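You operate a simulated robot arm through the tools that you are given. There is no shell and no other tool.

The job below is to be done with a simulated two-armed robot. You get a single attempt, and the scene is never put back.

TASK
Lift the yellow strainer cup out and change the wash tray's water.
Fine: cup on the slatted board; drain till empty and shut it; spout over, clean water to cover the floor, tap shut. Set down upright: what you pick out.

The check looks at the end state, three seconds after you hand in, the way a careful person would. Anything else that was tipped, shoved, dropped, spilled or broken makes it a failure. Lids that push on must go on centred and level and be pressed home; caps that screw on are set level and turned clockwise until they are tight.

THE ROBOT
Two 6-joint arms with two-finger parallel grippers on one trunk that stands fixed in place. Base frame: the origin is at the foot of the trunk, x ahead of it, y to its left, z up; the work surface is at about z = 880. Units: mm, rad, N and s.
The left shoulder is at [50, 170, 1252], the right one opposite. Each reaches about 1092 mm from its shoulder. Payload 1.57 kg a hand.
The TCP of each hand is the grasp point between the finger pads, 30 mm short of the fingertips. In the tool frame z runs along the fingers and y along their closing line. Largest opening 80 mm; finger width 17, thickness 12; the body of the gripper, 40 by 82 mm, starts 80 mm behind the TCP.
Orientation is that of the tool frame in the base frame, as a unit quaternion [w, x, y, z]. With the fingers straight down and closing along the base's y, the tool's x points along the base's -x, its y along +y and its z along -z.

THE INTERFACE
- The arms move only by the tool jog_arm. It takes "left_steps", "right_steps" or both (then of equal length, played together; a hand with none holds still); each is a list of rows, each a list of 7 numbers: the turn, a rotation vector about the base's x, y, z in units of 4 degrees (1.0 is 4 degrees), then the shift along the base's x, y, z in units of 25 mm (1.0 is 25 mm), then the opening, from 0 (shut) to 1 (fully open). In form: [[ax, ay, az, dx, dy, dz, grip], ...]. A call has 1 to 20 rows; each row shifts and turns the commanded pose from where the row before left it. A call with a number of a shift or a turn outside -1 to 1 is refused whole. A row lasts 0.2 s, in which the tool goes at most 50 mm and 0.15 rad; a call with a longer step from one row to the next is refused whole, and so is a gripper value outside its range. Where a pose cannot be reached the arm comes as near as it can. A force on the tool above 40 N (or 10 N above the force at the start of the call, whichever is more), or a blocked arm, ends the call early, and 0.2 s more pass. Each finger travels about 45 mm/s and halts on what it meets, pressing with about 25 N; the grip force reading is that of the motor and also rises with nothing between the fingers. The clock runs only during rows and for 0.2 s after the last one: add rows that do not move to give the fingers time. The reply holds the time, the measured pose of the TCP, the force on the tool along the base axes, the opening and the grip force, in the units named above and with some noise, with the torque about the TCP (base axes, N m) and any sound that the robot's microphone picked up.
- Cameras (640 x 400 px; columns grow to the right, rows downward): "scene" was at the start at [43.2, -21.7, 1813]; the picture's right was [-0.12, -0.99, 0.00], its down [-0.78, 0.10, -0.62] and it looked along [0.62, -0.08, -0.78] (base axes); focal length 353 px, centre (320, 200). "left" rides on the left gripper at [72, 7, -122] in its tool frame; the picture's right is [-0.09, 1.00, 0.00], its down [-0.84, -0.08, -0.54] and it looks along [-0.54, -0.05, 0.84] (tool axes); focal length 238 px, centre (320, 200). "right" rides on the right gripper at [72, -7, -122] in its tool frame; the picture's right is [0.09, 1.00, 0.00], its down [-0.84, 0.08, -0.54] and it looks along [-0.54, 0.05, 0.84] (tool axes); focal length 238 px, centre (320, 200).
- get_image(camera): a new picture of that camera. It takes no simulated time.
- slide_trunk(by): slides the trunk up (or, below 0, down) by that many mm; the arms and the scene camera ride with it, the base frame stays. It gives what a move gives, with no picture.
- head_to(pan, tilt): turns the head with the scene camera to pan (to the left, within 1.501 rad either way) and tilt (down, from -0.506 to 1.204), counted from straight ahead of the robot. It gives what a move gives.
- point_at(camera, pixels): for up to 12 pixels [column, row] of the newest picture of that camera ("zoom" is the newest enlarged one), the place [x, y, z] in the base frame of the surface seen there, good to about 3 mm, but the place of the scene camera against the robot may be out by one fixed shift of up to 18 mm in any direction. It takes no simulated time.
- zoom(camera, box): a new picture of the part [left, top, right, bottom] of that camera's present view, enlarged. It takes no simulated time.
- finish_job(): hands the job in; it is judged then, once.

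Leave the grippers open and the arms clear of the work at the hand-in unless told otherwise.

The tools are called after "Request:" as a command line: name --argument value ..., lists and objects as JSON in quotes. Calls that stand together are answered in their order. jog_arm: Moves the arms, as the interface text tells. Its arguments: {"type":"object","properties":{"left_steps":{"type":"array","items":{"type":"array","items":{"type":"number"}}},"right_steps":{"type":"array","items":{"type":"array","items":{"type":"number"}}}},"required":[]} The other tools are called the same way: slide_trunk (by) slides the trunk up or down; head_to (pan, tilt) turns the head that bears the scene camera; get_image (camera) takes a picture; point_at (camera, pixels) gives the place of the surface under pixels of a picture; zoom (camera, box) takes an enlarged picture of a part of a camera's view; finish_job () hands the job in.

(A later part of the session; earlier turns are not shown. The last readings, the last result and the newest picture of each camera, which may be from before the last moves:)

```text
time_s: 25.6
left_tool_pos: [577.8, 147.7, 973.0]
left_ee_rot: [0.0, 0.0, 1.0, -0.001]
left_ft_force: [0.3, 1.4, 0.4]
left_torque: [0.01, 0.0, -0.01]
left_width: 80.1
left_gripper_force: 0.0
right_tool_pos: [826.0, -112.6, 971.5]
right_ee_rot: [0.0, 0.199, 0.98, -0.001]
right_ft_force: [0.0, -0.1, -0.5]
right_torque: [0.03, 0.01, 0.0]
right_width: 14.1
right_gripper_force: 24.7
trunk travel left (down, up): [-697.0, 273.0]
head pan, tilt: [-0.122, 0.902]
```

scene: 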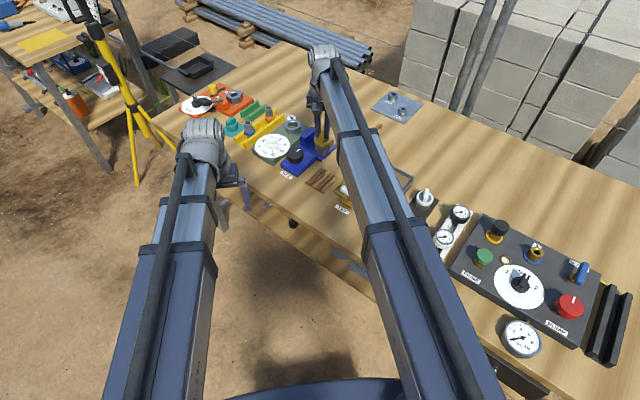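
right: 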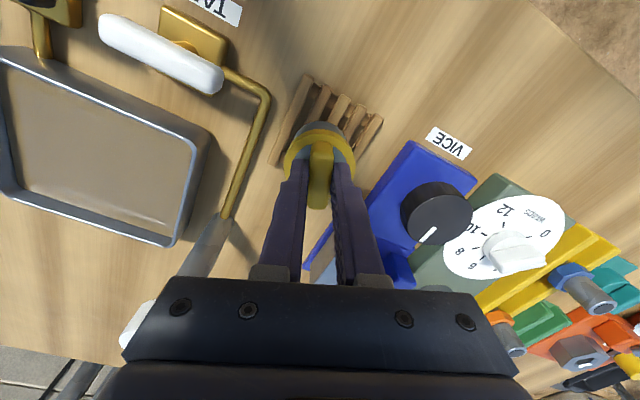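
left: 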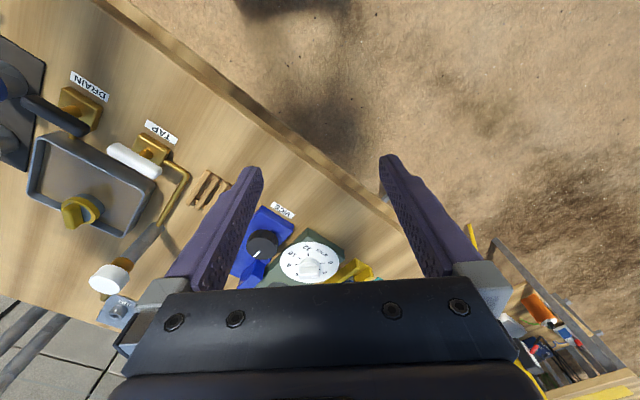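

No contact yet (force z still about -0.5 to -1). I'll go down in small 2 mm steps and watch for an upward force.

Request:
slide_trunk --by -2

Request:
zoom --camera "right" --box '[220, 50, 420, 230]'

Request:
zoom --camera "scene" --box '[280, 120, 360, 190]'

```text
time_s: 26.1
left_tool_pos: [578.9, 147.7, 969.1]
left_ee_rot: [0.0, -0.001, 1.0, -0.001]
left_ft_force: [0.5, 0.3, -0.2]
left_torque: [0.0, 0.0, -0.02]
left_width: 80.1
left_gripper_force: 0.0
right_tool_pos: [826.0, -112.5, 970.3]
right_ee_rot: [-0.001, 0.2, 0.98, 0.0]
right_ft_force: [0.3, 0.3, -1.8]
right_torque: [0.01, -0.02, -0.01]
right_width: 14.4
right_gripper_force: 25.2
trunk travel left (down, up): [-695.0, 275.0]
head pan, tilt: [-0.122, 0.902]
```

```text
2.22 times, centred on (320, 140) of right
```

zoom: 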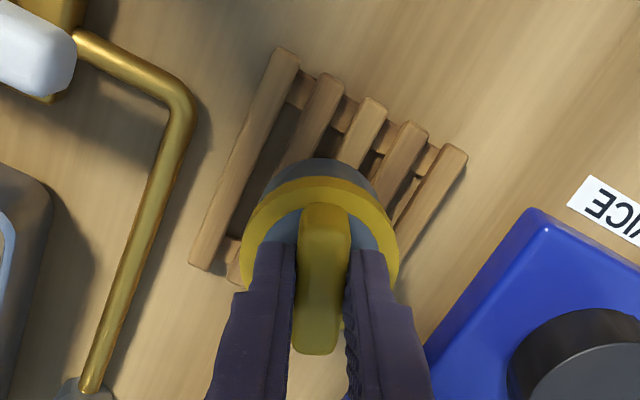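

```text
5.71 times, centred on (320, 155) of scene
```

zoom: 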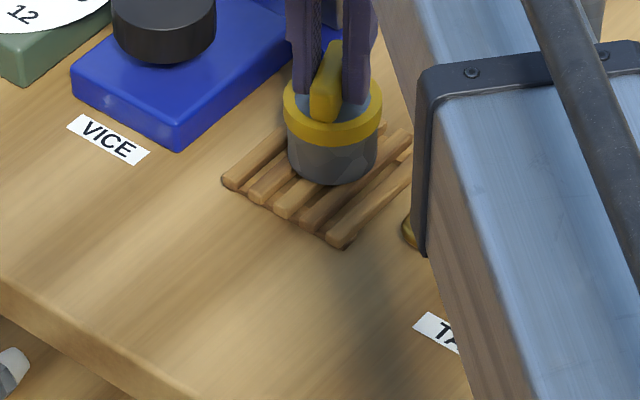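

The cup is just above the slats and nearly centred. I'll continue down in small steps.

Request:
slide_trunk --by -2

Request:
slide_trunk --by -1.5

```text
time_s: 26.6
left_tool_pos: [578.2, 147.0, 967.8]
left_ee_rot: [0.0, 0.0, 1.0, 0.0]
left_ft_force: [-0.4, 0.3, 0.6]
left_torque: [0.01, 0.01, -0.02]
left_width: 79.8
left_gripper_force: 0.1
right_tool_pos: [826.0, -113.3, 968.3]
right_ee_rot: [0.0, 0.199, 0.98, 0.0]
right_ft_force: [-0.1, 0.4, -1.3]
right_torque: [-0.02, 0.0, 0.02]
right_width: 14.4
right_gripper_force: 25.0
trunk travel left (down, up): [-693.0, 277.0]
head pan, tilt: [-0.122, 0.902]
```

```text
time_s: 27.1
left_tool_pos: [578.4, 147.2, 966.3]
left_ee_rot: [0.0, 0.0, 1.0, 0.0]
left_ft_force: [0.0, 0.5, 1.2]
left_torque: [0.02, -0.01, 0.0]
left_width: 80.0
left_gripper_force: 0.1
right_tool_pos: [826.0, -112.3, 967.0]
right_ee_rot: [0.001, 0.199, 0.98, -0.001]
right_ft_force: [2.0, 0.6, 8.7]
right_torque: [0.0, -0.08, 0.02]
right_width: 14.3
right_gripper_force: 24.9
trunk travel left (down, up): [-692.0, 278.0]
head pan, tilt: [-0.122, 0.902]
```

Contact: 8.7 N upward. The cup is resting on the slats, so I'll open the gripper halfway and then raise the trunk.

Request:
jog_arm --right_steps '[[0, 0, 0, 0, 0, 0, 0.5], [0, 0, 0, 0, 0, 0, 0.5], [0, 0, 0, 0, 0, 0, 0.5], [0, 0, 0, 0, 0, 0, 0.5], [0, 0, 0, 0, 0, 0, 0.5]]'

Request:
get_image --camera "right"

Request:
zoom --camera "scene" --box '[280, 120, 360, 190]'

```text
time_s: 28.4
left_tool_pos: [579.1, 148.3, 966.6]
left_ee_rot: [0.0, -0.001, 1.0, -0.001]
left_ft_force: [-0.6, 0.3, -0.4]
left_torque: [0.01, 0.0, -0.01]
left_width: 80.0
left_gripper_force: 0.1
right_tool_pos: [826.2, -113.6, 965.8]
right_ee_rot: [-0.001, 0.199, 0.98, 0.0]
right_ft_force: [-0.7, -0.3, 0.1]
right_torque: [0.02, -0.02, -0.04]
right_width: 40.2
right_gripper_force: 0.0
trunk travel left (down, up): [-692.0, 278.0]
head pan, tilt: [-0.122, 0.902]
```

```text
taken
```

right: 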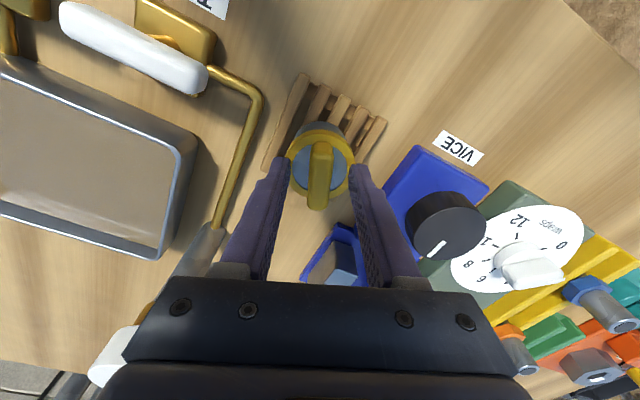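

```text
5.71 times, centred on (320, 155) of scene
```

zoom: 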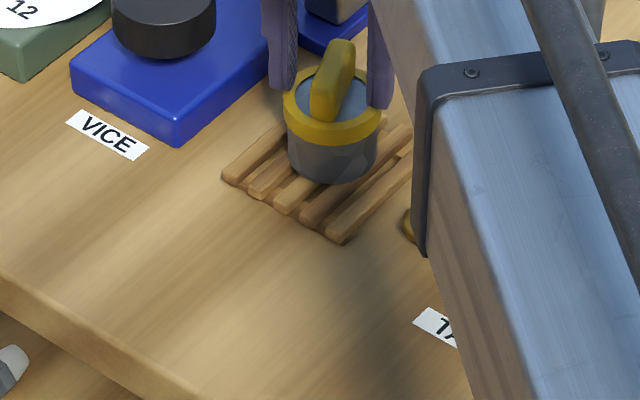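

The cup stands upright on the slatted board and the fingers are free. I'll raise the trunk 150 mm, which is well above the cup and spout, and look again.

Request:
slide_trunk --by 150

Request:
jog_arm --right_steps '[[0, 0, 0, -1, -0.2, 0, 1], [0, 0, 0, -1, -0.2, 0, 1], [0, 0, 0, -1, -0.2, 0, 1], [0, 0, 0, 0, 0, 0, 1]]'

Request:
get_image --camera "right"

Request:
zoom --camera "right" --box '[250, 120, 390, 250]'

```text
time_s: 30.1
left_tool_pos: [579.2, 147.1, 1116.7]
left_ee_rot: [0.0, 0.0, 1.0, -0.001]
left_ft_force: [-0.7, 0.2, 0.7]
left_torque: [0.03, -0.01, 0.0]
left_width: 80.2
left_gripper_force: 0.1
right_tool_pos: [826.3, -113.3, 1117.1]
right_ee_rot: [0.0, 0.199, 0.98, 0.0]
right_ft_force: [-0.4, -0.1, 0.1]
right_torque: [-0.01, 0.01, 0.04]
right_width: 39.9
right_gripper_force: 0.0
trunk travel left (down, up): [-842.0, 128.0]
head pan, tilt: [-0.122, 0.902]
```

```text
time_s: 31.1
left_tool_pos: [579.3, 147.3, 1116.1]
left_ee_rot: [0.0, 0.0, 1.0, 0.0]
left_ft_force: [0.0, -0.3, -0.7]
left_torque: [-0.03, 0.02, 0.02]
left_width: 80.2
left_gripper_force: 0.1
right_tool_pos: [752.9, -128.2, 1116.2]
right_ee_rot: [0.0, 0.199, 0.98, 0.0]
right_ft_force: [-0.5, 0.1, -0.1]
right_torque: [0.01, 0.0, -0.01]
right_width: 80.0
right_gripper_force: 0.0
trunk travel left (down, up): [-842.0, 128.0]
head pan, tilt: [-0.122, 0.902]
```

```text
taken
```

right: 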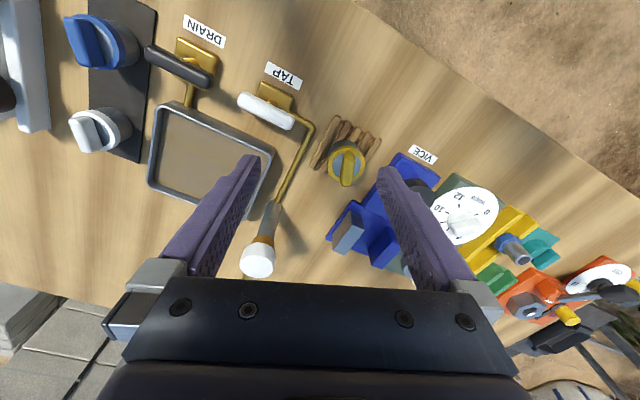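

```text
3.08 times, centred on (320, 185) of right
```

zoom: 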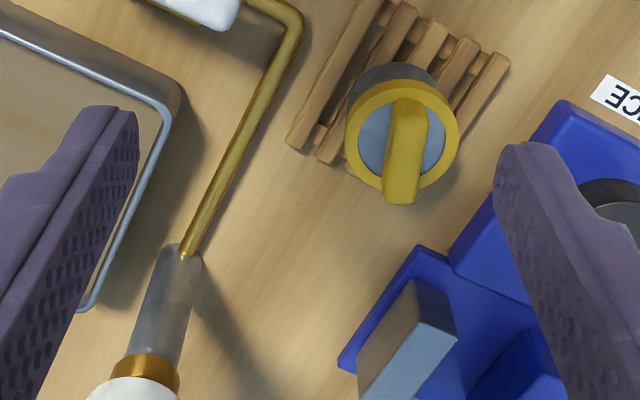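

The cup stands upright on the board. I'll check its seating with the scene camera now that the arm has moved.

Request:
zoom --camera "scene" --box '[280, 130, 360, 210]'

Request:
get_image --camera "scene"

```text
5.00 times, centred on (320, 170) of scene
```

zoom: 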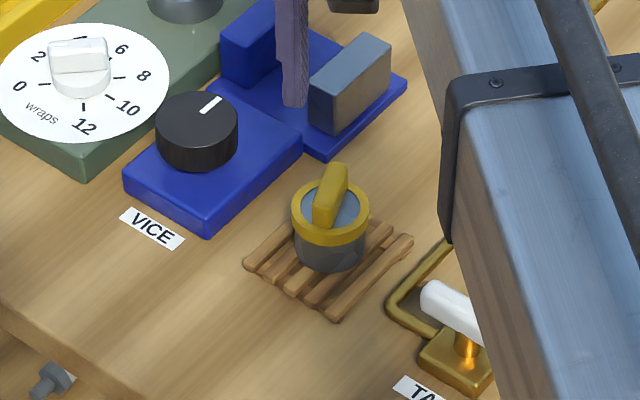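

```text
taken
```

scene: 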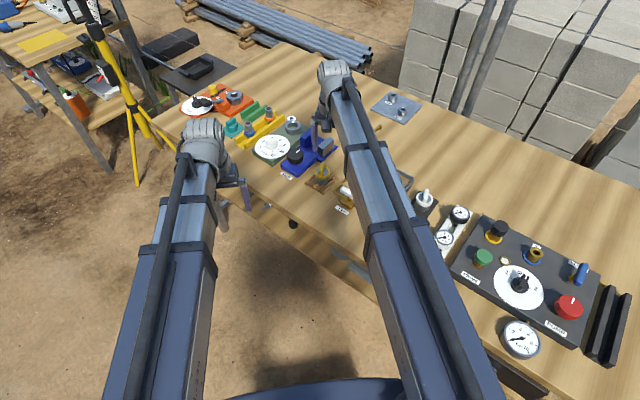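

The cup is seated well within the board. Next is the drain lever: its bar is centred at about (649,-266), direction about 41°, top z≈936. I'll move the right hand over it at this height, turning to yaw +41°.

Request:
jog_arm --right_steps '[[0, 0, 1, -0.26, -0.345, 0, 1], [0, 0, 1, -0.26, -0.345, 0, 1], [0, 0, 1, -0.26, -0.345, 0, 1], [0, 0, 1, -0.26, -0.345, 0, 1], [0, 0, 1, -0.26, -0.345, 0, 1], [0, 0, 1, -0.26, -0.345, 0, 1], [0, 0, 1, -0.26, -0.345, 0, 1], [0, 0, 1, -0.26, -0.345, 0, 1], [0, 0, 1, -0.26, -0.345, 0, 1], [0, 0, 1, -0.26, -0.345, 0, 1], [0, 0, 1, -0.26, -0.345, 0, 1], [0, 0, 1, -0.26, -0.345, 0, 1], [0, 0, 1, -0.26, -0.345, 0, 1], [0, 0, 1, -0.26, -0.345, 0, 1], [0, 0, 1, -0.26, -0.345, 0, 1], [0, 0, 1, -0.26, -0.345, 0, 1], [0, 0, 0, 0, 0, 0, 1]]'

Request:
get_image --camera "right"

Request:
zoom --camera "right" --box '[250, 60, 390, 190]'

```text
time_s: 34.7
left_tool_pos: [578.4, 147.3, 1116.4]
left_ee_rot: [0.0, 0.0, 1.0, -0.001]
left_ft_force: [-0.9, 0.3, 0.4]
left_torque: [0.02, 0.03, 0.0]
left_width: 80.0
left_gripper_force: 0.1
right_tool_pos: [647.6, -266.9, 1116.2]
right_ee_rot: [0.0, -0.35, 0.937, 0.0]
right_ft_force: [0.1, 0.7, -0.2]
right_torque: [0.05, 0.0, 0.01]
right_width: 79.9
right_gripper_force: 0.0
trunk travel left (down, up): [-842.0, 128.0]
head pan, tilt: [-0.122, 0.902]
```

```text
taken
```

right: 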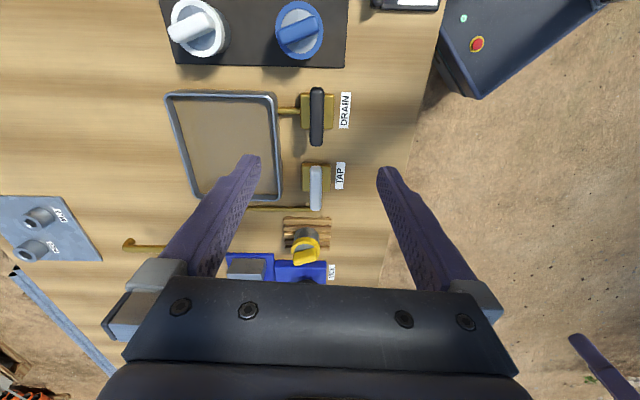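

```text
3.08 times, centred on (320, 125) of right
```

zoom: 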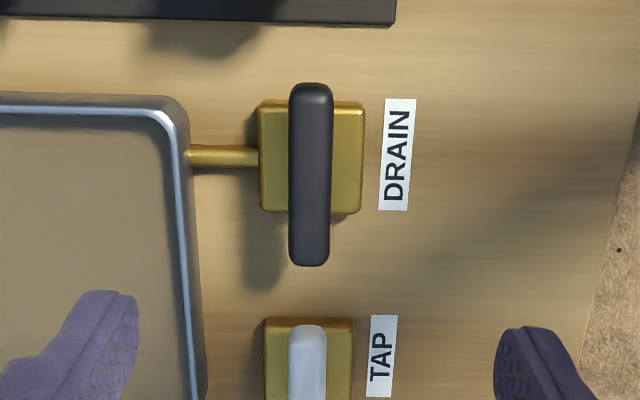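

Here the drain bar's centre works out to (653,-268) at about 45°. I'll align to yaw 45°, partly close the fingers to 40 mm so they clear the tray rim, then lower 140 mm and check.

Request:
jog_arm --right_steps '[[0, 0, 1, 0.24, -0.03, 0, 0.5], [0, 0, 0, 0, 0, 0, 0.5], [0, 0, 0, 0, 0, 0, 0.5], [0, 0, 0, 0, 0, 0, 0.5], [0, 0, 0, 0, 0, 0, 0.5]]'

Request:
slide_trunk --by -120

Request:
get_image --camera "right"

Request:
zoom --camera "right" --box '[230, 60, 410, 240]'

```text
time_s: 35.9
left_tool_pos: [579.0, 146.9, 1116.6]
left_ee_rot: [-0.001, 0.001, 1.0, -0.001]
left_ft_force: [0.6, -0.4, -0.4]
left_torque: [-0.02, 0.03, -0.02]
left_width: 80.0
left_gripper_force: 0.1
right_tool_pos: [653.8, -266.1, 1116.5]
right_ee_rot: [0.0, -0.382, 0.924, 0.0]
right_ft_force: [-0.3, 0.2, -0.1]
right_torque: [0.0, 0.01, 0.02]
right_width: 40.0
right_gripper_force: 0.0
trunk travel left (down, up): [-842.0, 128.0]
head pan, tilt: [-0.122, 0.902]
```

```text
time_s: 37.4
left_tool_pos: [578.8, 147.1, 995.9]
left_ee_rot: [0.0, 0.001, 1.0, -0.001]
left_ft_force: [0.1, 0.3, 0.4]
left_torque: [0.0, -0.02, 0.01]
left_width: 80.0
left_gripper_force: 0.0
right_tool_pos: [652.4, -266.7, 997.2]
right_ee_rot: [-0.001, -0.382, 0.924, -0.001]
right_ft_force: [0.5, -0.1, -0.4]
right_torque: [0.02, -0.01, -0.02]
right_width: 40.1
right_gripper_force: 0.1
trunk travel left (down, up): [-722.0, 248.0]
head pan, tilt: [-0.122, 0.902]
```

```text
taken
```

right: 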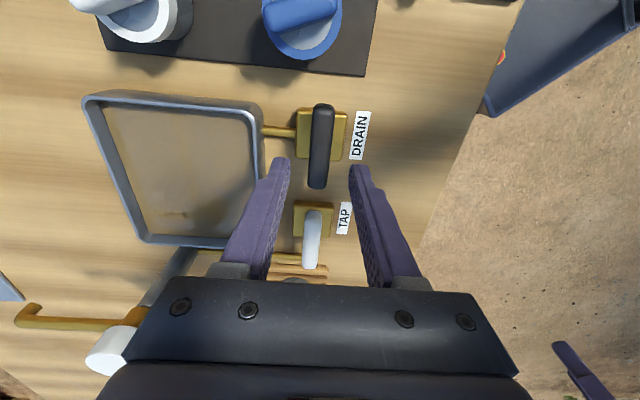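

```text
2.22 times, centred on (320, 150) of right
```

zoom: 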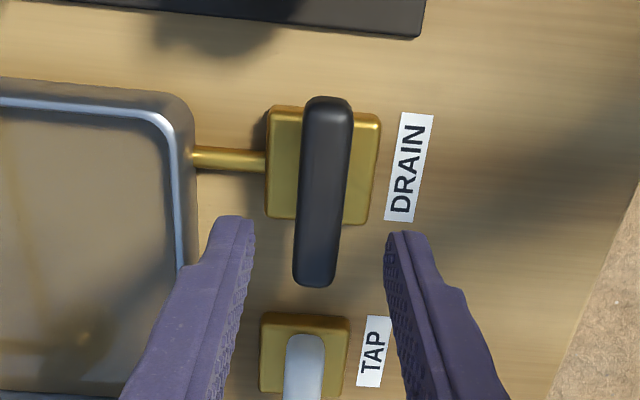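

The bar is centred between the fingers within about 1.5 mm. I'll lower 50 mm, so TCP ≈ 947 and tips about 917, beside the bar and above the valve body at 897.

Request:
slide_trunk --by -50

Request:
zoom --camera "right" --box '[230, 100, 410, 280]'

```text
time_s: 38.3
left_tool_pos: [578.7, 147.8, 946.2]
left_ee_rot: [-0.001, 0.0, 1.0, -0.001]
left_ft_force: [-0.5, 0.4, -0.1]
left_torque: [-0.02, 0.0, -0.02]
left_width: 79.9
left_gripper_force: 0.1
right_tool_pos: [652.8, -266.3, 946.9]
right_ee_rot: [0.0, -0.383, 0.924, 0.0]
right_ft_force: [0.0, -0.1, -0.2]
right_torque: [0.04, 0.02, -0.01]
right_width: 39.9
right_gripper_force: 0.2
trunk travel left (down, up): [-672.0, 298.0]
head pan, tilt: [-0.122, 0.902]
```

```text
2.22 times, centred on (320, 190) of right
```

zoom: 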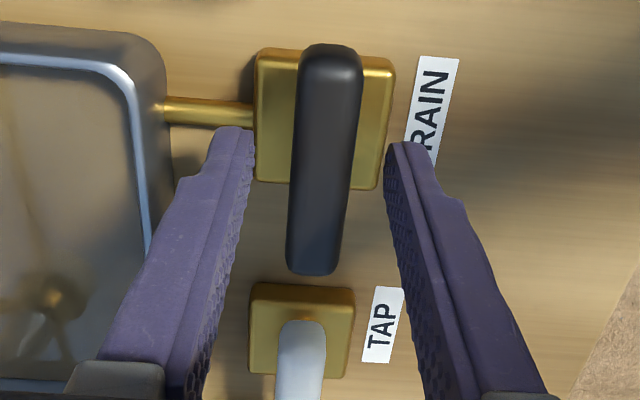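

The fingers sit on both sides of the bar. I'll close on it.

Request:
jog_arm --right_steps '[[0, 0, 0, 0, 0, 0, 0], [0, 0, 0, 0, 0, 0, 0], [0, 0, 0, 0, 0, 0, 0], [0, 0, 0, 0, 0, 0, 0], [0, 0, 0, 0, 0, 0, 0]]'

Request:
zoom --camera "right" --box '[230, 100, 410, 280]'

```text
time_s: 39.5
left_tool_pos: [578.7, 147.6, 946.8]
left_ee_rot: [0.0, -0.001, 1.0, 0.0]
left_ft_force: [1.1, 0.2, 0.3]
left_torque: [-0.02, 0.03, 0.02]
left_width: 80.0
left_gripper_force: 0.0
right_tool_pos: [654.4, -264.3, 946.1]
right_ee_rot: [0.0, -0.383, 0.924, 0.0]
right_ft_force: [-2.8, 2.3, -2.0]
right_torque: [0.02, -0.03, 0.09]
right_width: 18.0
right_gripper_force: 32.5
trunk travel left (down, up): [-672.0, 298.0]
head pan, tilt: [-0.122, 0.902]
```

```text
2.22 times, centred on (320, 190) of right
```

zoom: 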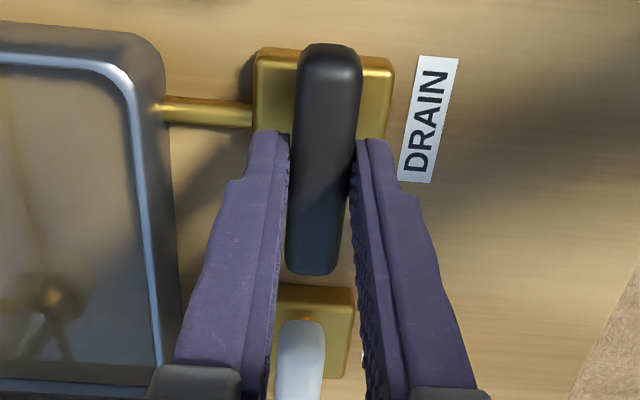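

The bar is gripped at 18 mm. I'll try turning counter-clockwise (seen from above), the usual opening direction, by 8° and read the torque.

Request:
jog_arm --right_steps '[[0, 0, 0.7, 0, 0, 0, 0], [0, 0, 0.7, 0, 0, 0, 0], [0, 0, 0.6, 0, 0, 0, 0]]'

Request:
zoom --camera "right" --box '[230, 100, 410, 280]'

```text
time_s: 40.3
left_tool_pos: [579.1, 148.3, 946.9]
left_ee_rot: [0.0, 0.001, 1.0, -0.001]
left_ft_force: [0.5, 0.0, -0.7]
left_torque: [-0.04, 0.03, -0.01]
left_width: 80.0
left_gripper_force: 0.1
right_tool_pos: [653.6, -266.2, 947.5]
right_ee_rot: [0.001, -0.446, 0.895, 0.0]
right_ft_force: [-1.5, 3.4, -2.0]
right_torque: [-0.11, 0.13, -0.17]
right_width: 17.6
right_gripper_force: 32.8
trunk travel left (down, up): [-672.0, 298.0]
head pan, tilt: [-0.122, 0.902]
```

```text
2.22 times, centred on (320, 190) of right
```

zoom: 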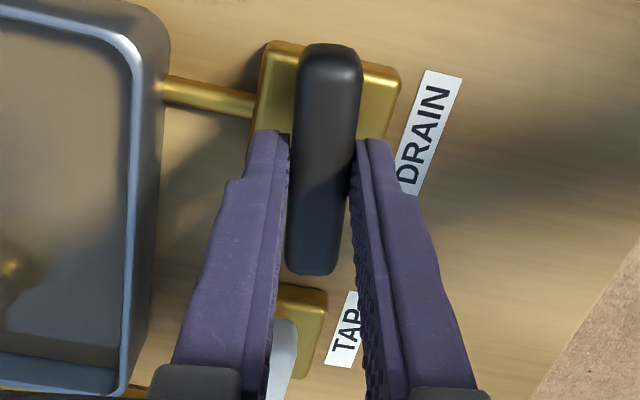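

The bar turned with the hand (the valve body now appears rotated relative to it), with only 0.17 N·m resistance. I'll continue 40° more counter-clockwise and check.

Request:
jog_arm --right_steps '[[0, 0, 1, 0, 0, 0, 0], [0, 0, 1, 0, 0, 0, 0], [0, 0, 1, 0, 0, 0, 0], [0, 0, 1, 0, 0, 0, 0], [0, 0, 1, 0, 0, 0, 0], [0, 0, 1, 0, 0, 0, 0], [0, 0, 1, 0, 0, 0, 0], [0, 0, 1, 0, 0, 0, 0], [0, 0, 1, 0, 0, 0, 0], [0, 0, 1, 0, 0, 0, 0]]'

Request:
get_image --camera "right"

```text
time_s: 42.5
left_tool_pos: [579.3, 148.2, 945.4]
left_ee_rot: [0.0, 0.0, 1.0, -0.001]
left_ft_force: [1.3, -0.2, 0.1]
left_torque: [-0.04, -0.03, -0.02]
left_width: 80.1
left_gripper_force: 0.1
right_tool_pos: [653.9, -267.3, 948.0]
right_ee_rot: [-0.001, 0.725, -0.689, 0.001]
right_ft_force: [9.9, -1.8, 10.8]
right_torque: [0.24, 0.12, -0.13]
right_width: 17.7
right_gripper_force: 32.6
trunk travel left (down, up): [-672.0, 298.0]
head pan, tilt: [-0.122, 0.902]
```

```text
taken
```

right: 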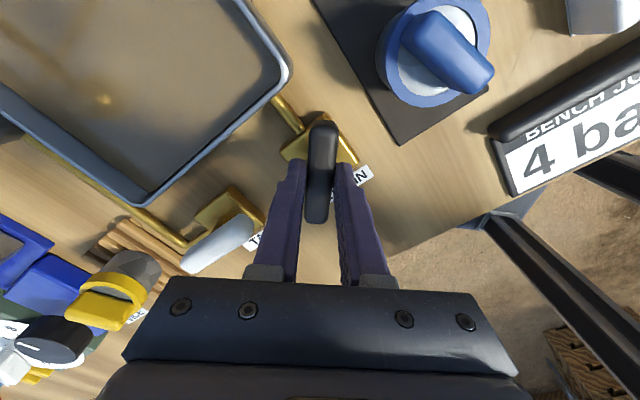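

Yaw is now about 93° and the bar follows; lateral force has risen to about 10 N. I'll ease the hand about 1.5 mm in +x as I keep turning another 20°.

Request:
jog_arm --right_steps '[[0, 0, 1, 0.03, 0, 0, 0], [0, 0, 1, 0.03, 0, 0, 0], [0, 0, 1, 0, 0, 0, 0], [0, 0, 1, 0, 0, 0, 0], [0, 0, 1, 0, 0, 0, 0]]'

Request:
get_image --camera "right"

```text
time_s: 43.7
left_tool_pos: [579.2, 148.2, 946.7]
left_ee_rot: [0.0, 0.0, 1.0, -0.001]
left_ft_force: [0.3, 1.0, -0.3]
left_torque: [0.02, 0.02, 0.02]
left_width: 80.2
left_gripper_force: 0.1
right_tool_pos: [654.3, -266.9, 947.5]
right_ee_rot: [0.0, 0.834, -0.552, 0.0]
right_ft_force: [1.9, 0.5, 3.4]
right_torque: [-0.72, -0.53, -0.09]
right_width: 17.6
right_gripper_force: 32.3
trunk travel left (down, up): [-672.0, 298.0]
head pan, tilt: [-0.122, 0.902]
```

```text
taken
```

right: 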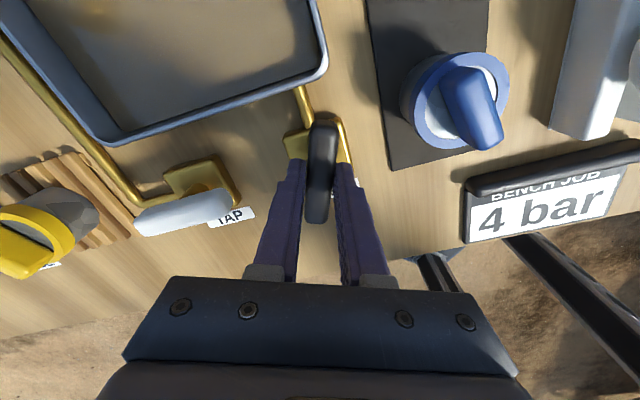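

Forces fell back to a few N and yaw is 113°. I'll turn the last 22° to bring the bar in line with the drain pipe.

Request:
jog_arm --right_steps '[[0, 0, 1, 0, 0, 0, 0], [0, 0, 1, 0, 0, 0, 0], [0, 0, 1, 0, 0, 0, 0], [0, 0, 1, 0, 0, 0, 0], [0, 0, 1, 0, 0, 0, 0], [0, 0, 0.5, 0, 0, 0, 0], [0, 0, 0, 0, 0, 0, 0]]'

Request:
get_image --camera "right"

Request:
get_image --camera "scene"

```text
time_s: 45.3
left_tool_pos: [578.9, 147.7, 948.1]
left_ee_rot: [0.0, 0.0, 1.0, -0.001]
left_ft_force: [0.6, 0.3, -0.1]
left_torque: [-0.02, -0.03, 0.02]
left_width: 79.8
left_gripper_force: 0.0
right_tool_pos: [655.9, -265.1, 947.0]
right_ee_rot: [0.0, 0.924, -0.383, 0.0]
right_ft_force: [-2.7, -1.6, -2.1]
right_torque: [-0.43, -0.3, 0.04]
right_width: 17.8
right_gripper_force: 32.5
trunk travel left (down, up): [-672.0, 298.0]
head pan, tilt: [-0.122, 0.902]
```

```text
taken
```

right: 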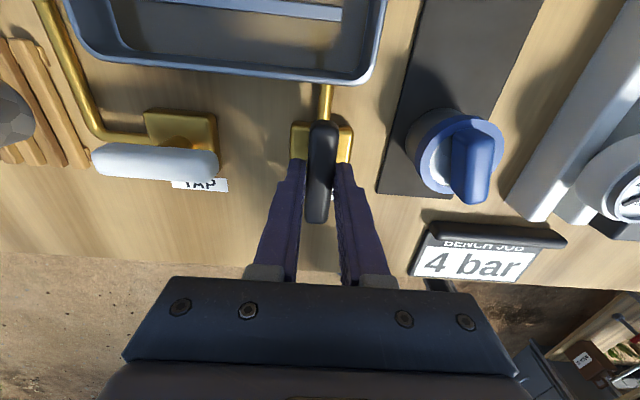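

```text
taken
```

scene: 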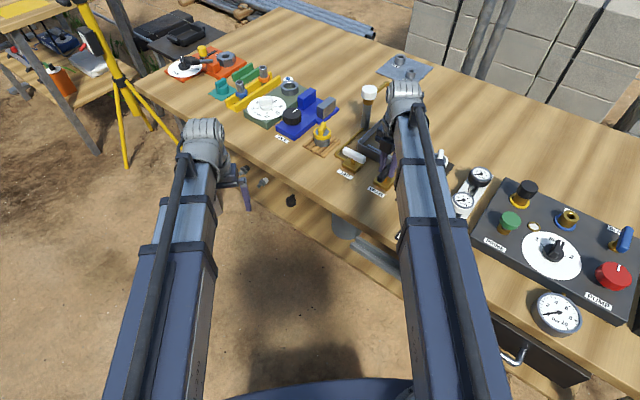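

The bar is now in line with the drain pipe, so the drain is open. I'll zoom on the visible part of the tray to see the water, then wait.

Request:
zoom --camera "right" --box '[60, 0, 400, 110]'

Request:
jog_arm --right_steps '[[0, 0, 0, 0, 0, 0, 0], [0, 0, 0, 0, 0, 0, 0], [0, 0, 0, 0, 0, 0, 0], [0, 0, 0, 0, 0, 0, 0], [0, 0, 0, 0, 0, 0, 0], [0, 0, 0, 0, 0, 0, 0], [0, 0, 0, 0, 0, 0, 0], [0, 0, 0, 0, 0, 0, 0], [0, 0, 0, 0, 0, 0, 0], [0, 0, 0, 0, 0, 0, 0], [0, 0, 0, 0, 0, 0, 0], [0, 0, 0, 0, 0, 0, 0], [0, 0, 0, 0, 0, 0, 0], [0, 0, 0, 0, 0, 0, 0], [0, 0, 0, 0, 0, 0, 0], [0, 0, 0, 0, 0, 0, 0], [0, 0, 0, 0, 0, 0, 0], [0, 0, 0, 0, 0, 0, 0], [0, 0, 0, 0, 0, 0, 0], [0, 0, 0, 0, 0, 0, 0]]'

Request:
zoom --camera "right" --box '[60, 0, 400, 110]'

```text
1.88 times, centred on (230, 55) of right
```

zoom: 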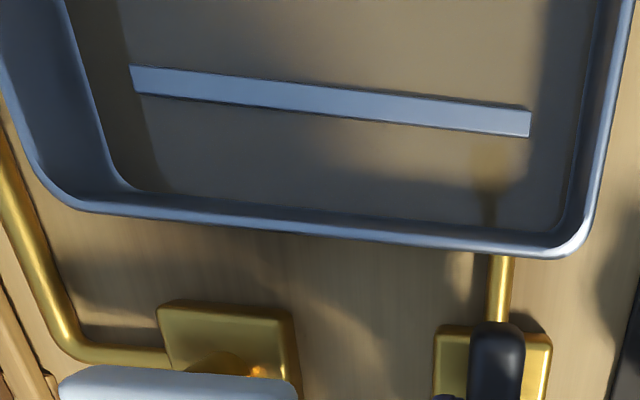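

```text
time_s: 49.5
left_tool_pos: [578.7, 147.0, 947.2]
left_ee_rot: [0.0, 0.0, 1.0, 0.0]
left_ft_force: [0.0, 0.4, 0.5]
left_torque: [0.0, 0.02, 0.01]
left_width: 80.0
left_gripper_force: 0.2
right_tool_pos: [654.3, -265.4, 947.6]
right_ee_rot: [0.0, 0.924, -0.382, 0.0]
right_ft_force: [-7.5, -0.1, -8.1]
right_torque: [0.17, 0.3, 0.05]
right_width: 17.7
right_gripper_force: 32.7
trunk travel left (down, up): [-672.0, 298.0]
head pan, tilt: [-0.122, 0.902]
```

```text
1.88 times, centred on (230, 55) of right
```

zoom: 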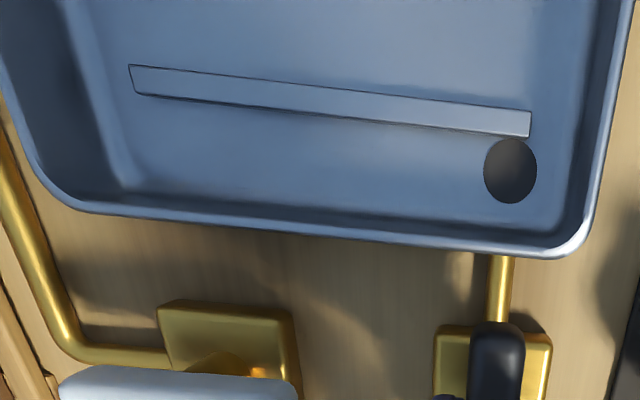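

The dirty water has gone: the bare floor, the drain hole and a raised rib are visible. I'll wait another 4 s to make sure every last bit drains, and compare.

Request:
jog_arm --right_steps '[[0, 0, 0, 0, 0, 0, 0], [0, 0, 0, 0, 0, 0, 0], [0, 0, 0, 0, 0, 0, 0], [0, 0, 0, 0, 0, 0, 0], [0, 0, 0, 0, 0, 0, 0], [0, 0, 0, 0, 0, 0, 0], [0, 0, 0, 0, 0, 0, 0], [0, 0, 0, 0, 0, 0, 0], [0, 0, 0, 0, 0, 0, 0], [0, 0, 0, 0, 0, 0, 0], [0, 0, 0, 0, 0, 0, 0], [0, 0, 0, 0, 0, 0, 0], [0, 0, 0, 0, 0, 0, 0], [0, 0, 0, 0, 0, 0, 0], [0, 0, 0, 0, 0, 0, 0], [0, 0, 0, 0, 0, 0, 0], [0, 0, 0, 0, 0, 0, 0], [0, 0, 0, 0, 0, 0, 0], [0, 0, 0, 0, 0, 0, 0], [0, 0, 0, 0, 0, 0, 0]]'

Request:
zoom --camera "right" --box '[60, 0, 400, 110]'

Request:
get_image --camera "scene"

Request:
zoom --camera "scene" --box '[310, 80, 460, 220]'

```text
time_s: 53.7
left_tool_pos: [577.6, 147.5, 947.4]
left_ee_rot: [0.0, 0.0, 1.0, 0.0]
left_ft_force: [0.0, 0.9, 0.3]
left_torque: [0.0, 0.0, 0.01]
left_width: 79.9
left_gripper_force: 0.1
right_tool_pos: [654.3, -266.8, 946.8]
right_ee_rot: [0.0, 0.924, -0.382, 0.001]
right_ft_force: [-9.5, -1.2, -9.7]
right_torque: [-0.01, 0.2, -0.04]
right_width: 18.0
right_gripper_force: 32.5
trunk travel left (down, up): [-672.0, 298.0]
head pan, tilt: [-0.122, 0.902]
```

```text
1.88 times, centred on (230, 55) of right
```

zoom: 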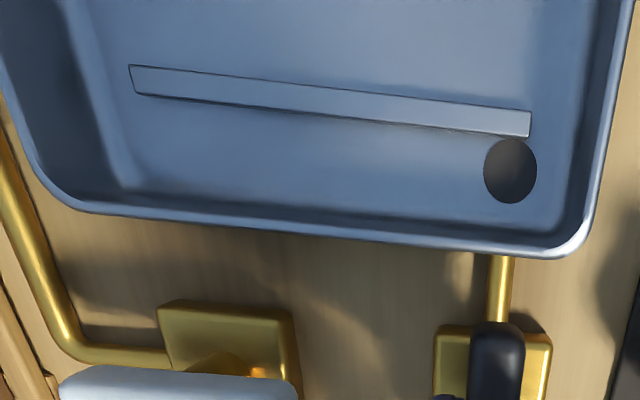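

```text
taken
```

scene: 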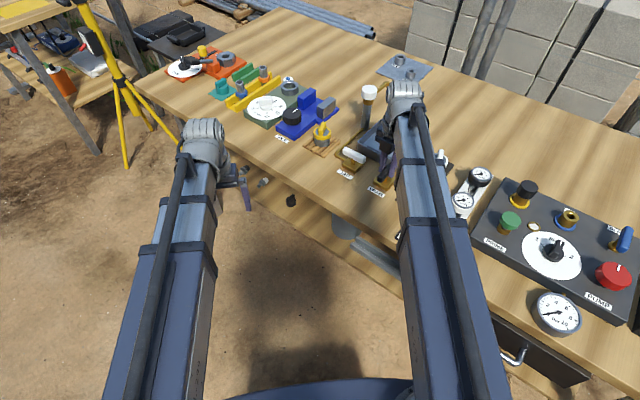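

```text
2.86 times, centred on (385, 150) of scene
```

zoom: 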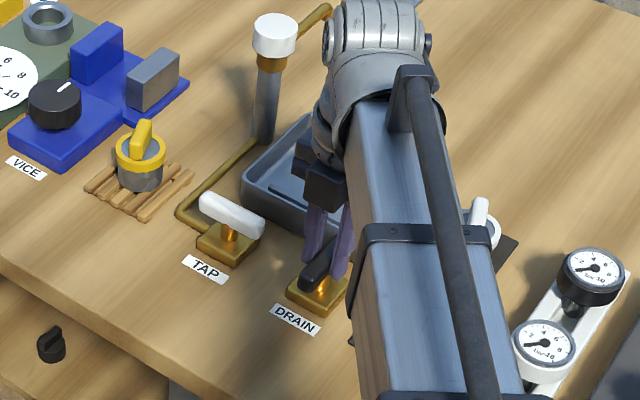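

No change in 4 s, so the tray is empty. Now I'll turn the drain back clockwise: first 80° in one call, then the remainder with checks.

Request:
jog_arm --right_steps '[[0, 0, -1, -0.03, 0, 0, 0], [0, 0, -1, -0.03, 0, 0, 0], [0, 0, -1, 0, 0, 0, 0], [0, 0, -1, 0, 0, 0, 0], [0, 0, -1, 0, 0, 0, 0], [0, 0, -1, 0, 0, 0, 0], [0, 0, -1, 0, 0, 0, 0], [0, 0, -1, 0, 0, 0, 0], [0, 0, -1, 0, 0, 0, 0], [0, 0, -1, 0, 0, 0, 0]]'

Request:
jog_arm --right_steps '[[0, 0, -1, 0, 0, 0, 0], [0, 0, -1, 0, 0, 0, 0], [0, 0, -1, 0, 0, 0, 0], [0, 0, -1, 0, 0, 0, 0], [0, 0, -1, 0, 0, 0, 0], [0, 0, -1, 0, 0, 0, 0], [0, 0, -1, 0, 0, 0, 0], [0, 0, -1, 0, 0, 0, 0], [0, 0, -1, 0, 0, 0, 0], [0, 0, -1, 0, 0, 0, 0]]'

```text
time_s: 55.9
left_tool_pos: [578.7, 149.1, 947.6]
left_ee_rot: [0.0, 0.001, 1.0, -0.002]
left_ft_force: [0.0, 1.0, -0.5]
left_torque: [0.0, -0.02, -0.02]
left_width: 79.9
left_gripper_force: 0.1
right_tool_pos: [654.2, -266.6, 945.8]
right_ee_rot: [0.0, 0.736, -0.677, -0.001]
right_ft_force: [15.1, -1.7, 14.1]
right_torque: [-0.78, -0.34, 0.01]
right_width: 17.7
right_gripper_force: 32.6
trunk travel left (down, up): [-672.0, 298.0]
head pan, tilt: [-0.122, 0.902]
```

```text
time_s: 58.1
left_tool_pos: [578.6, 147.3, 946.3]
left_ee_rot: [0.001, 0.0, 1.0, -0.002]
left_ft_force: [0.6, 0.1, -0.4]
left_torque: [-0.01, 0.01, 0.01]
left_width: 80.0
left_gripper_force: 0.0
right_tool_pos: [652.2, -265.7, 946.7]
right_ee_rot: [0.0, -0.461, 0.887, 0.0]
right_ft_force: [5.6, -4.1, 7.3]
right_torque: [0.02, -0.06, -0.01]
right_width: 17.7
right_gripper_force: 33.0
trunk travel left (down, up): [-672.0, 298.0]
head pan, tilt: [-0.122, 0.902]
```

Yaw is now about 55°, with low forces. I'll turn the remaining 10° to bring the bar back square to its pipe, and watch for the stop.

Request:
jog_arm --right_steps '[[0, 0, -1, 0, 0, 0, 0], [0, 0, -1, 0, 0, 0, 0], [0, 0, -0.6, 0, 0, 0, 0], [0, 0, 0, 0, 0, 0, 0]]'

Request:
get_image --camera "right"

Request:
zoom --camera "right" --box '[230, 100, 410, 280]'

```text
time_s: 59.1
left_tool_pos: [578.4, 148.0, 946.9]
left_ee_rot: [0.0, 0.0, 1.0, -0.001]
left_ft_force: [0.1, 0.5, -0.1]
left_torque: [-0.01, 0.01, 0.02]
left_width: 79.7
left_gripper_force: 0.0
right_tool_pos: [652.5, -266.3, 947.1]
right_ee_rot: [0.0, -0.38, 0.925, 0.0]
right_ft_force: [0.1, 0.5, 0.5]
right_torque: [0.04, -0.15, 0.69]
right_width: 17.7
right_gripper_force: 32.3
trunk travel left (down, up): [-672.0, 298.0]
head pan, tilt: [-0.122, 0.902]
```

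```text
taken
```

right: 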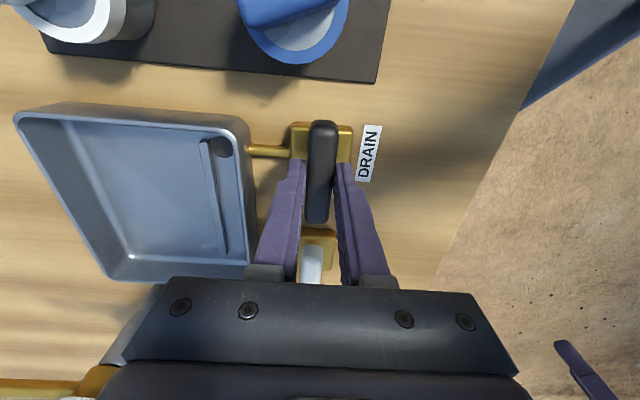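

```text
2.22 times, centred on (320, 190) of right
```

zoom: 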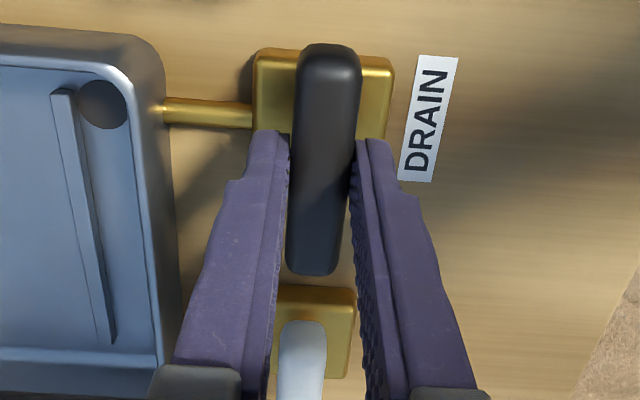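

The torque rose to 0.69 N·m at the original angle, so the closed stop is reached and the bar is square to the pipe again. I'll release the bar.

Request:
jog_arm --right_steps '[[0, 0, 0, 0, 0, 0, 0.5], [0, 0, 0, 0, 0, 0, 0.5], [0, 0, 0, 0, 0, 0, 0.5], [0, 0, 0, 0, 0, 0, 0.5]]'

Request:
zoom --camera "right" --box '[230, 100, 410, 280]'

Request:
slide_trunk --by 155

Request:
get_image --camera "right"

```text
time_s: 60.1
left_tool_pos: [578.7, 146.6, 947.7]
left_ee_rot: [0.001, 0.0, 1.0, -0.001]
left_ft_force: [-1.0, 0.0, 0.7]
left_torque: [0.0, -0.01, 0.01]
left_width: 79.9
left_gripper_force: 0.0
right_tool_pos: [653.2, -265.2, 947.0]
right_ee_rot: [0.0, -0.379, 0.926, 0.0]
right_ft_force: [0.2, -0.8, 0.5]
right_torque: [0.02, 0.0, -0.01]
right_width: 40.1
right_gripper_force: 0.1
trunk travel left (down, up): [-672.0, 298.0]
head pan, tilt: [-0.122, 0.902]
```

```text
2.22 times, centred on (320, 190) of right
```

zoom: 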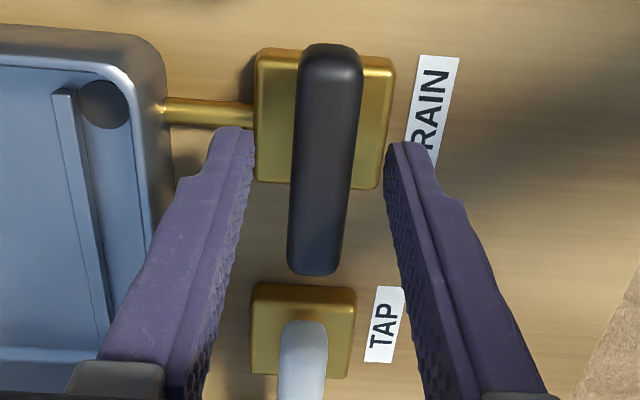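

```text
time_s: 61.9
left_tool_pos: [578.1, 146.8, 1101.4]
left_ee_rot: [0.0, 0.0, 1.0, -0.001]
left_ft_force: [-0.3, 0.4, 0.5]
left_torque: [0.02, -0.03, 0.0]
left_width: 79.8
left_gripper_force: 0.0
right_tool_pos: [653.3, -266.3, 1101.5]
right_ee_rot: [0.0, -0.38, 0.925, -0.001]
right_ft_force: [0.2, -0.1, -0.2]
right_torque: [-0.01, 0.01, -0.02]
right_width: 40.1
right_gripper_force: 0.0
trunk travel left (down, up): [-827.0, 143.0]
head pan, tilt: [-0.122, 0.902]
```

```text
taken
```

right: 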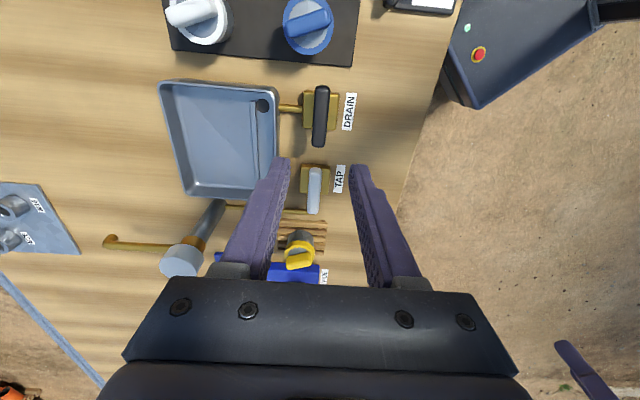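

The drain bar stayed square (shut). I'll zoom in on the empty tray and the spout.

Request:
zoom --camera "right" --box '[140, 60, 300, 220]'

Request:
point_at --camera "right" --pixels '[[210, 150], [258, 150], [240, 120], [263, 105], [165, 85], [275, 90], [190, 190], [182, 262], [112, 242], [130, 244], [200, 235], [215, 215]]'

Request:
zoom --camera "right" --box '[80, 190, 260, 290]'

```text
2.50 times, centred on (220, 140) of right
```

zoom: 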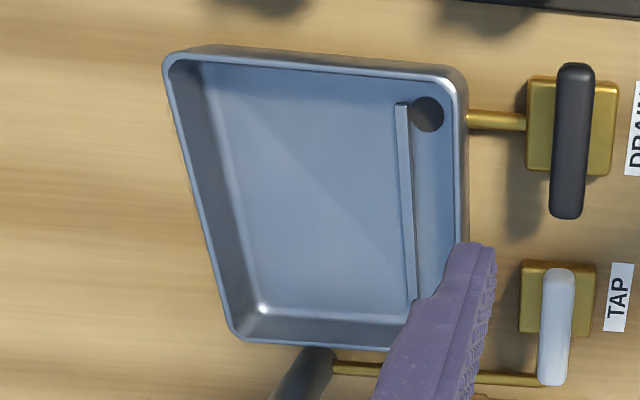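

```text
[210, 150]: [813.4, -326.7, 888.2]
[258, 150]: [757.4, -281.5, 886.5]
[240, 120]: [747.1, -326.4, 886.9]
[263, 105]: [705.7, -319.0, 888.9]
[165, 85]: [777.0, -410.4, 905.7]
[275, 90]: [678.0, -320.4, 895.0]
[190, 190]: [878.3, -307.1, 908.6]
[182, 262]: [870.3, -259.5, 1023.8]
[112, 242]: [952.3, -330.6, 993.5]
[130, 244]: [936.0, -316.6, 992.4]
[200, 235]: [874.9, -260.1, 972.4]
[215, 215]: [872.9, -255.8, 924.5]
```

```text
3.56 times, centred on (170, 240) of right
```

zoom: 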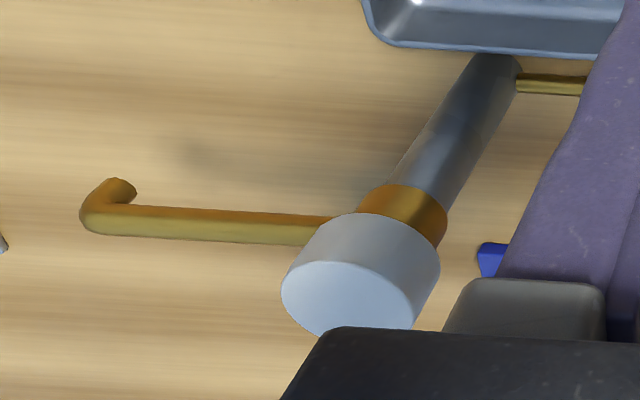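

The tray is empty and clean-looking, and the floor is at about z=887. The spout's white knob is at about (871,-258), top z=1024, and the brass arm points toward (955,-334), away from the tray. A clockwise turn of roughly 90–105° brings it over the tray. I'll move the hand above the knob at this height.

Request:
jog_arm --right_steps '[[0, 0, 0, 0.87, 0.03, 0, 1], [0, 0, 0, 0.87, 0.03, 0, 1], [0, 0, 0, 0.87, 0.03, 0, 1], [0, 0, 0, 0.87, 0.03, 0, 1], [0, 0, 0, 0.87, 0.03, 0, 1], [0, 0, 0, 0.87, 0.03, 0, 1], [0, 0, 0, 0.87, 0.03, 0, 1], [0, 0, 0, 0.87, 0.03, 0, 1], [0, 0, 0, 0.87, 0.03, 0, 1], [0, 0, 0, 0.87, 0.03, 0, 1], [0, 0, 0, 0, 0, 0, 1]]'

Request:
get_image --camera "right"

Request:
zoom --camera "right" --box '[220, 70, 420, 230]'

```text
time_s: 64.3
left_tool_pos: [578.2, 148.3, 1101.2]
left_ee_rot: [0.0, 0.0, 1.0, 0.0]
left_ft_force: [0.6, -0.4, -0.6]
left_torque: [0.02, -0.01, -0.04]
left_width: 79.9
left_gripper_force: 0.0
right_tool_pos: [870.9, -259.1, 1102.5]
right_ee_rot: [0.001, -0.38, 0.925, 0.0]
right_ft_force: [-0.2, 0.0, 0.2]
right_torque: [0.02, -0.01, 0.0]
right_width: 80.2
right_gripper_force: 0.1
trunk travel left (down, up): [-827.0, 143.0]
head pan, tilt: [-0.122, 0.902]
```

```text
taken
```

right: 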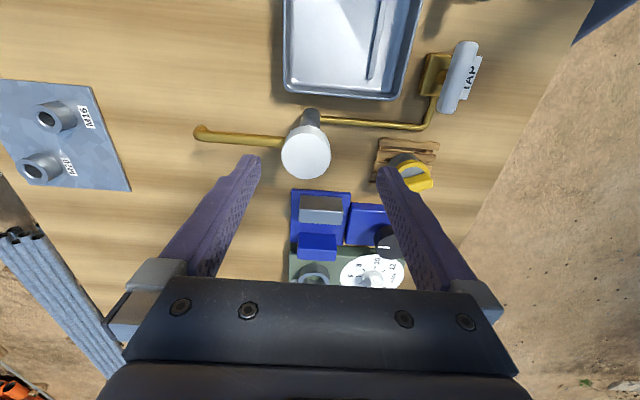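

```text
2.50 times, centred on (320, 150) of right
```

zoom: 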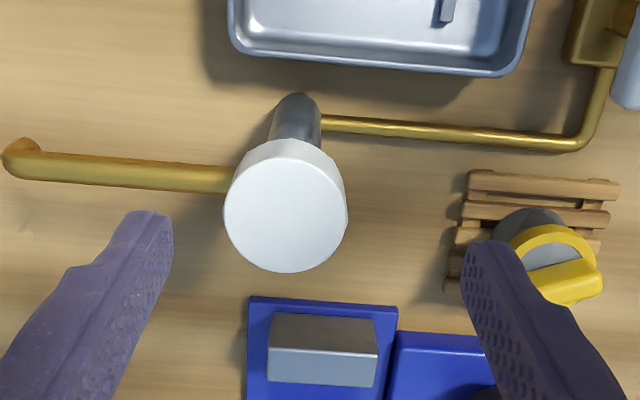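

I'll read exact knob points from this zoom: centre, edges, and the spout arm.

Request:
point_at --camera "zoom" --pixels '[[285, 212], [230, 212], [342, 212], [285, 160], [285, 268], [225, 180], [130, 172], [50, 163], [20, 155], [300, 110], [550, 280], [30, 175]]'

```text
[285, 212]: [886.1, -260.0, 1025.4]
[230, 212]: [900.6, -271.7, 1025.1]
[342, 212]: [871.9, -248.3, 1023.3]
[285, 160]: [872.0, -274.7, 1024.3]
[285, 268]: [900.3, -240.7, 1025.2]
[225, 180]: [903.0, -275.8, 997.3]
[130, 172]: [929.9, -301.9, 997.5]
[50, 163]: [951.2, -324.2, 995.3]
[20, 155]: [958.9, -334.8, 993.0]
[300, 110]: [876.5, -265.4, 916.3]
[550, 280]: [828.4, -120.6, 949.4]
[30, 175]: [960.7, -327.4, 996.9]
```

The knob's true centre is (886,-260), diameter about 39, top z=1025. The arm points at -45° with its nozzle at about (960,-333). I'll centre over the knob and lower to TCP z≈1037, tips about 1007, gripping the knob but above the brass arm.

Request:
jog_arm --right_steps '[[0, 0, 0, 0.6, -0.04, 0, 1], [0, 0, 0, 0, 0, 0, 1]]'

Request:
slide_trunk --by -40

Request:
zoom --camera "right" --box '[220, 90, 420, 250]'

```text
time_s: 64.9
left_tool_pos: [577.7, 147.9, 1101.0]
left_ee_rot: [0.0, -0.001, 1.0, -0.001]
left_ft_force: [0.3, 0.1, 0.5]
left_torque: [0.04, -0.01, 0.03]
left_width: 80.2
left_gripper_force: 0.0
right_tool_pos: [885.4, -258.7, 1102.0]
right_ee_rot: [0.0, -0.38, 0.925, 0.0]
right_ft_force: [-0.8, 0.4, 0.2]
right_torque: [0.03, -0.01, 0.01]
right_width: 80.1
right_gripper_force: 0.1
trunk travel left (down, up): [-827.0, 143.0]
head pan, tilt: [-0.122, 0.902]
```

```text
time_s: 65.7
left_tool_pos: [577.5, 146.7, 1062.2]
left_ee_rot: [0.0, -0.001, 1.0, -0.001]
left_ft_force: [1.1, -0.9, -0.1]
left_torque: [0.01, -0.01, 0.03]
left_width: 79.9
left_gripper_force: 0.0
right_tool_pos: [885.5, -259.3, 1062.1]
right_ee_rot: [0.0, -0.379, 0.925, 0.0]
right_ft_force: [-0.4, 0.1, 0.4]
right_torque: [0.02, 0.02, -0.02]
right_width: 79.6
right_gripper_force: 0.2
trunk travel left (down, up): [-787.0, 183.0]
head pan, tilt: [-0.122, 0.902]
```

```text
2.50 times, centred on (320, 170) of right
```

zoom: 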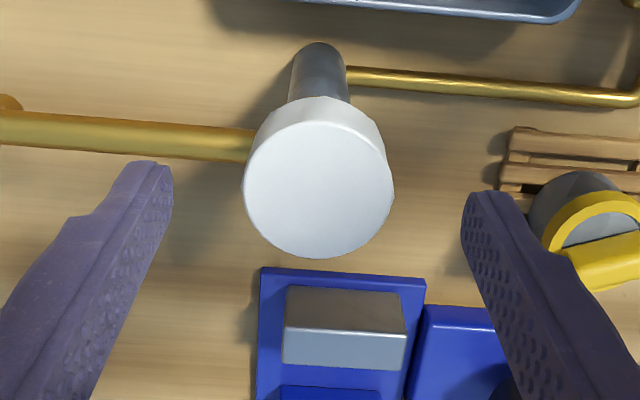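

The knob sits centred between the fingers. I'll lower 25 mm and close on it.

Request:
slide_trunk --by -25

Request:
jog_arm --right_steps '[[0, 0, 0, 0, 0, 0, 0], [0, 0, 0, 0, 0, 0, 0], [0, 0, 0, 0, 0, 0, 0], [0, 0, 0, 0, 0, 0, 0], [0, 0, 0, 0, 0, 0, 0], [0, 0, 0, 0, 0, 0, 0]]'

Request:
get_image --camera "right"

```text
time_s: 66.5
left_tool_pos: [579.3, 147.9, 1035.4]
left_ee_rot: [0.0, 0.0, 1.0, -0.001]
left_ft_force: [1.1, 1.0, 0.3]
left_torque: [0.0, 0.0, -0.01]
left_width: 80.0
left_gripper_force: 0.1
right_tool_pos: [884.9, -258.7, 1036.9]
right_ee_rot: [0.0, -0.379, 0.925, -0.001]
right_ft_force: [1.0, 0.1, -0.5]
right_torque: [-0.02, 0.01, 0.01]
right_width: 80.0
right_gripper_force: 0.2
trunk travel left (down, up): [-762.0, 208.0]
head pan, tilt: [-0.122, 0.902]
```

```text
time_s: 67.8
left_tool_pos: [579.0, 147.0, 1037.0]
left_ee_rot: [0.001, 0.0, 1.0, -0.001]
left_ft_force: [0.4, -0.1, -0.1]
left_torque: [0.0, -0.01, -0.03]
left_width: 80.1
left_gripper_force: 0.1
right_tool_pos: [886.4, -259.3, 1036.9]
right_ee_rot: [0.0, -0.38, 0.925, 0.0]
right_ft_force: [3.5, -1.5, 4.4]
right_torque: [0.25, 0.22, 0.0]
right_width: 43.4
right_gripper_force: 45.0
trunk travel left (down, up): [-762.0, 208.0]
head pan, tilt: [-0.122, 0.902]
```

```text
taken
```

right: 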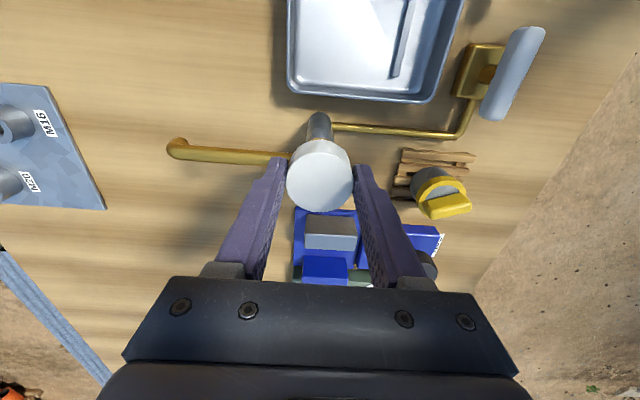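

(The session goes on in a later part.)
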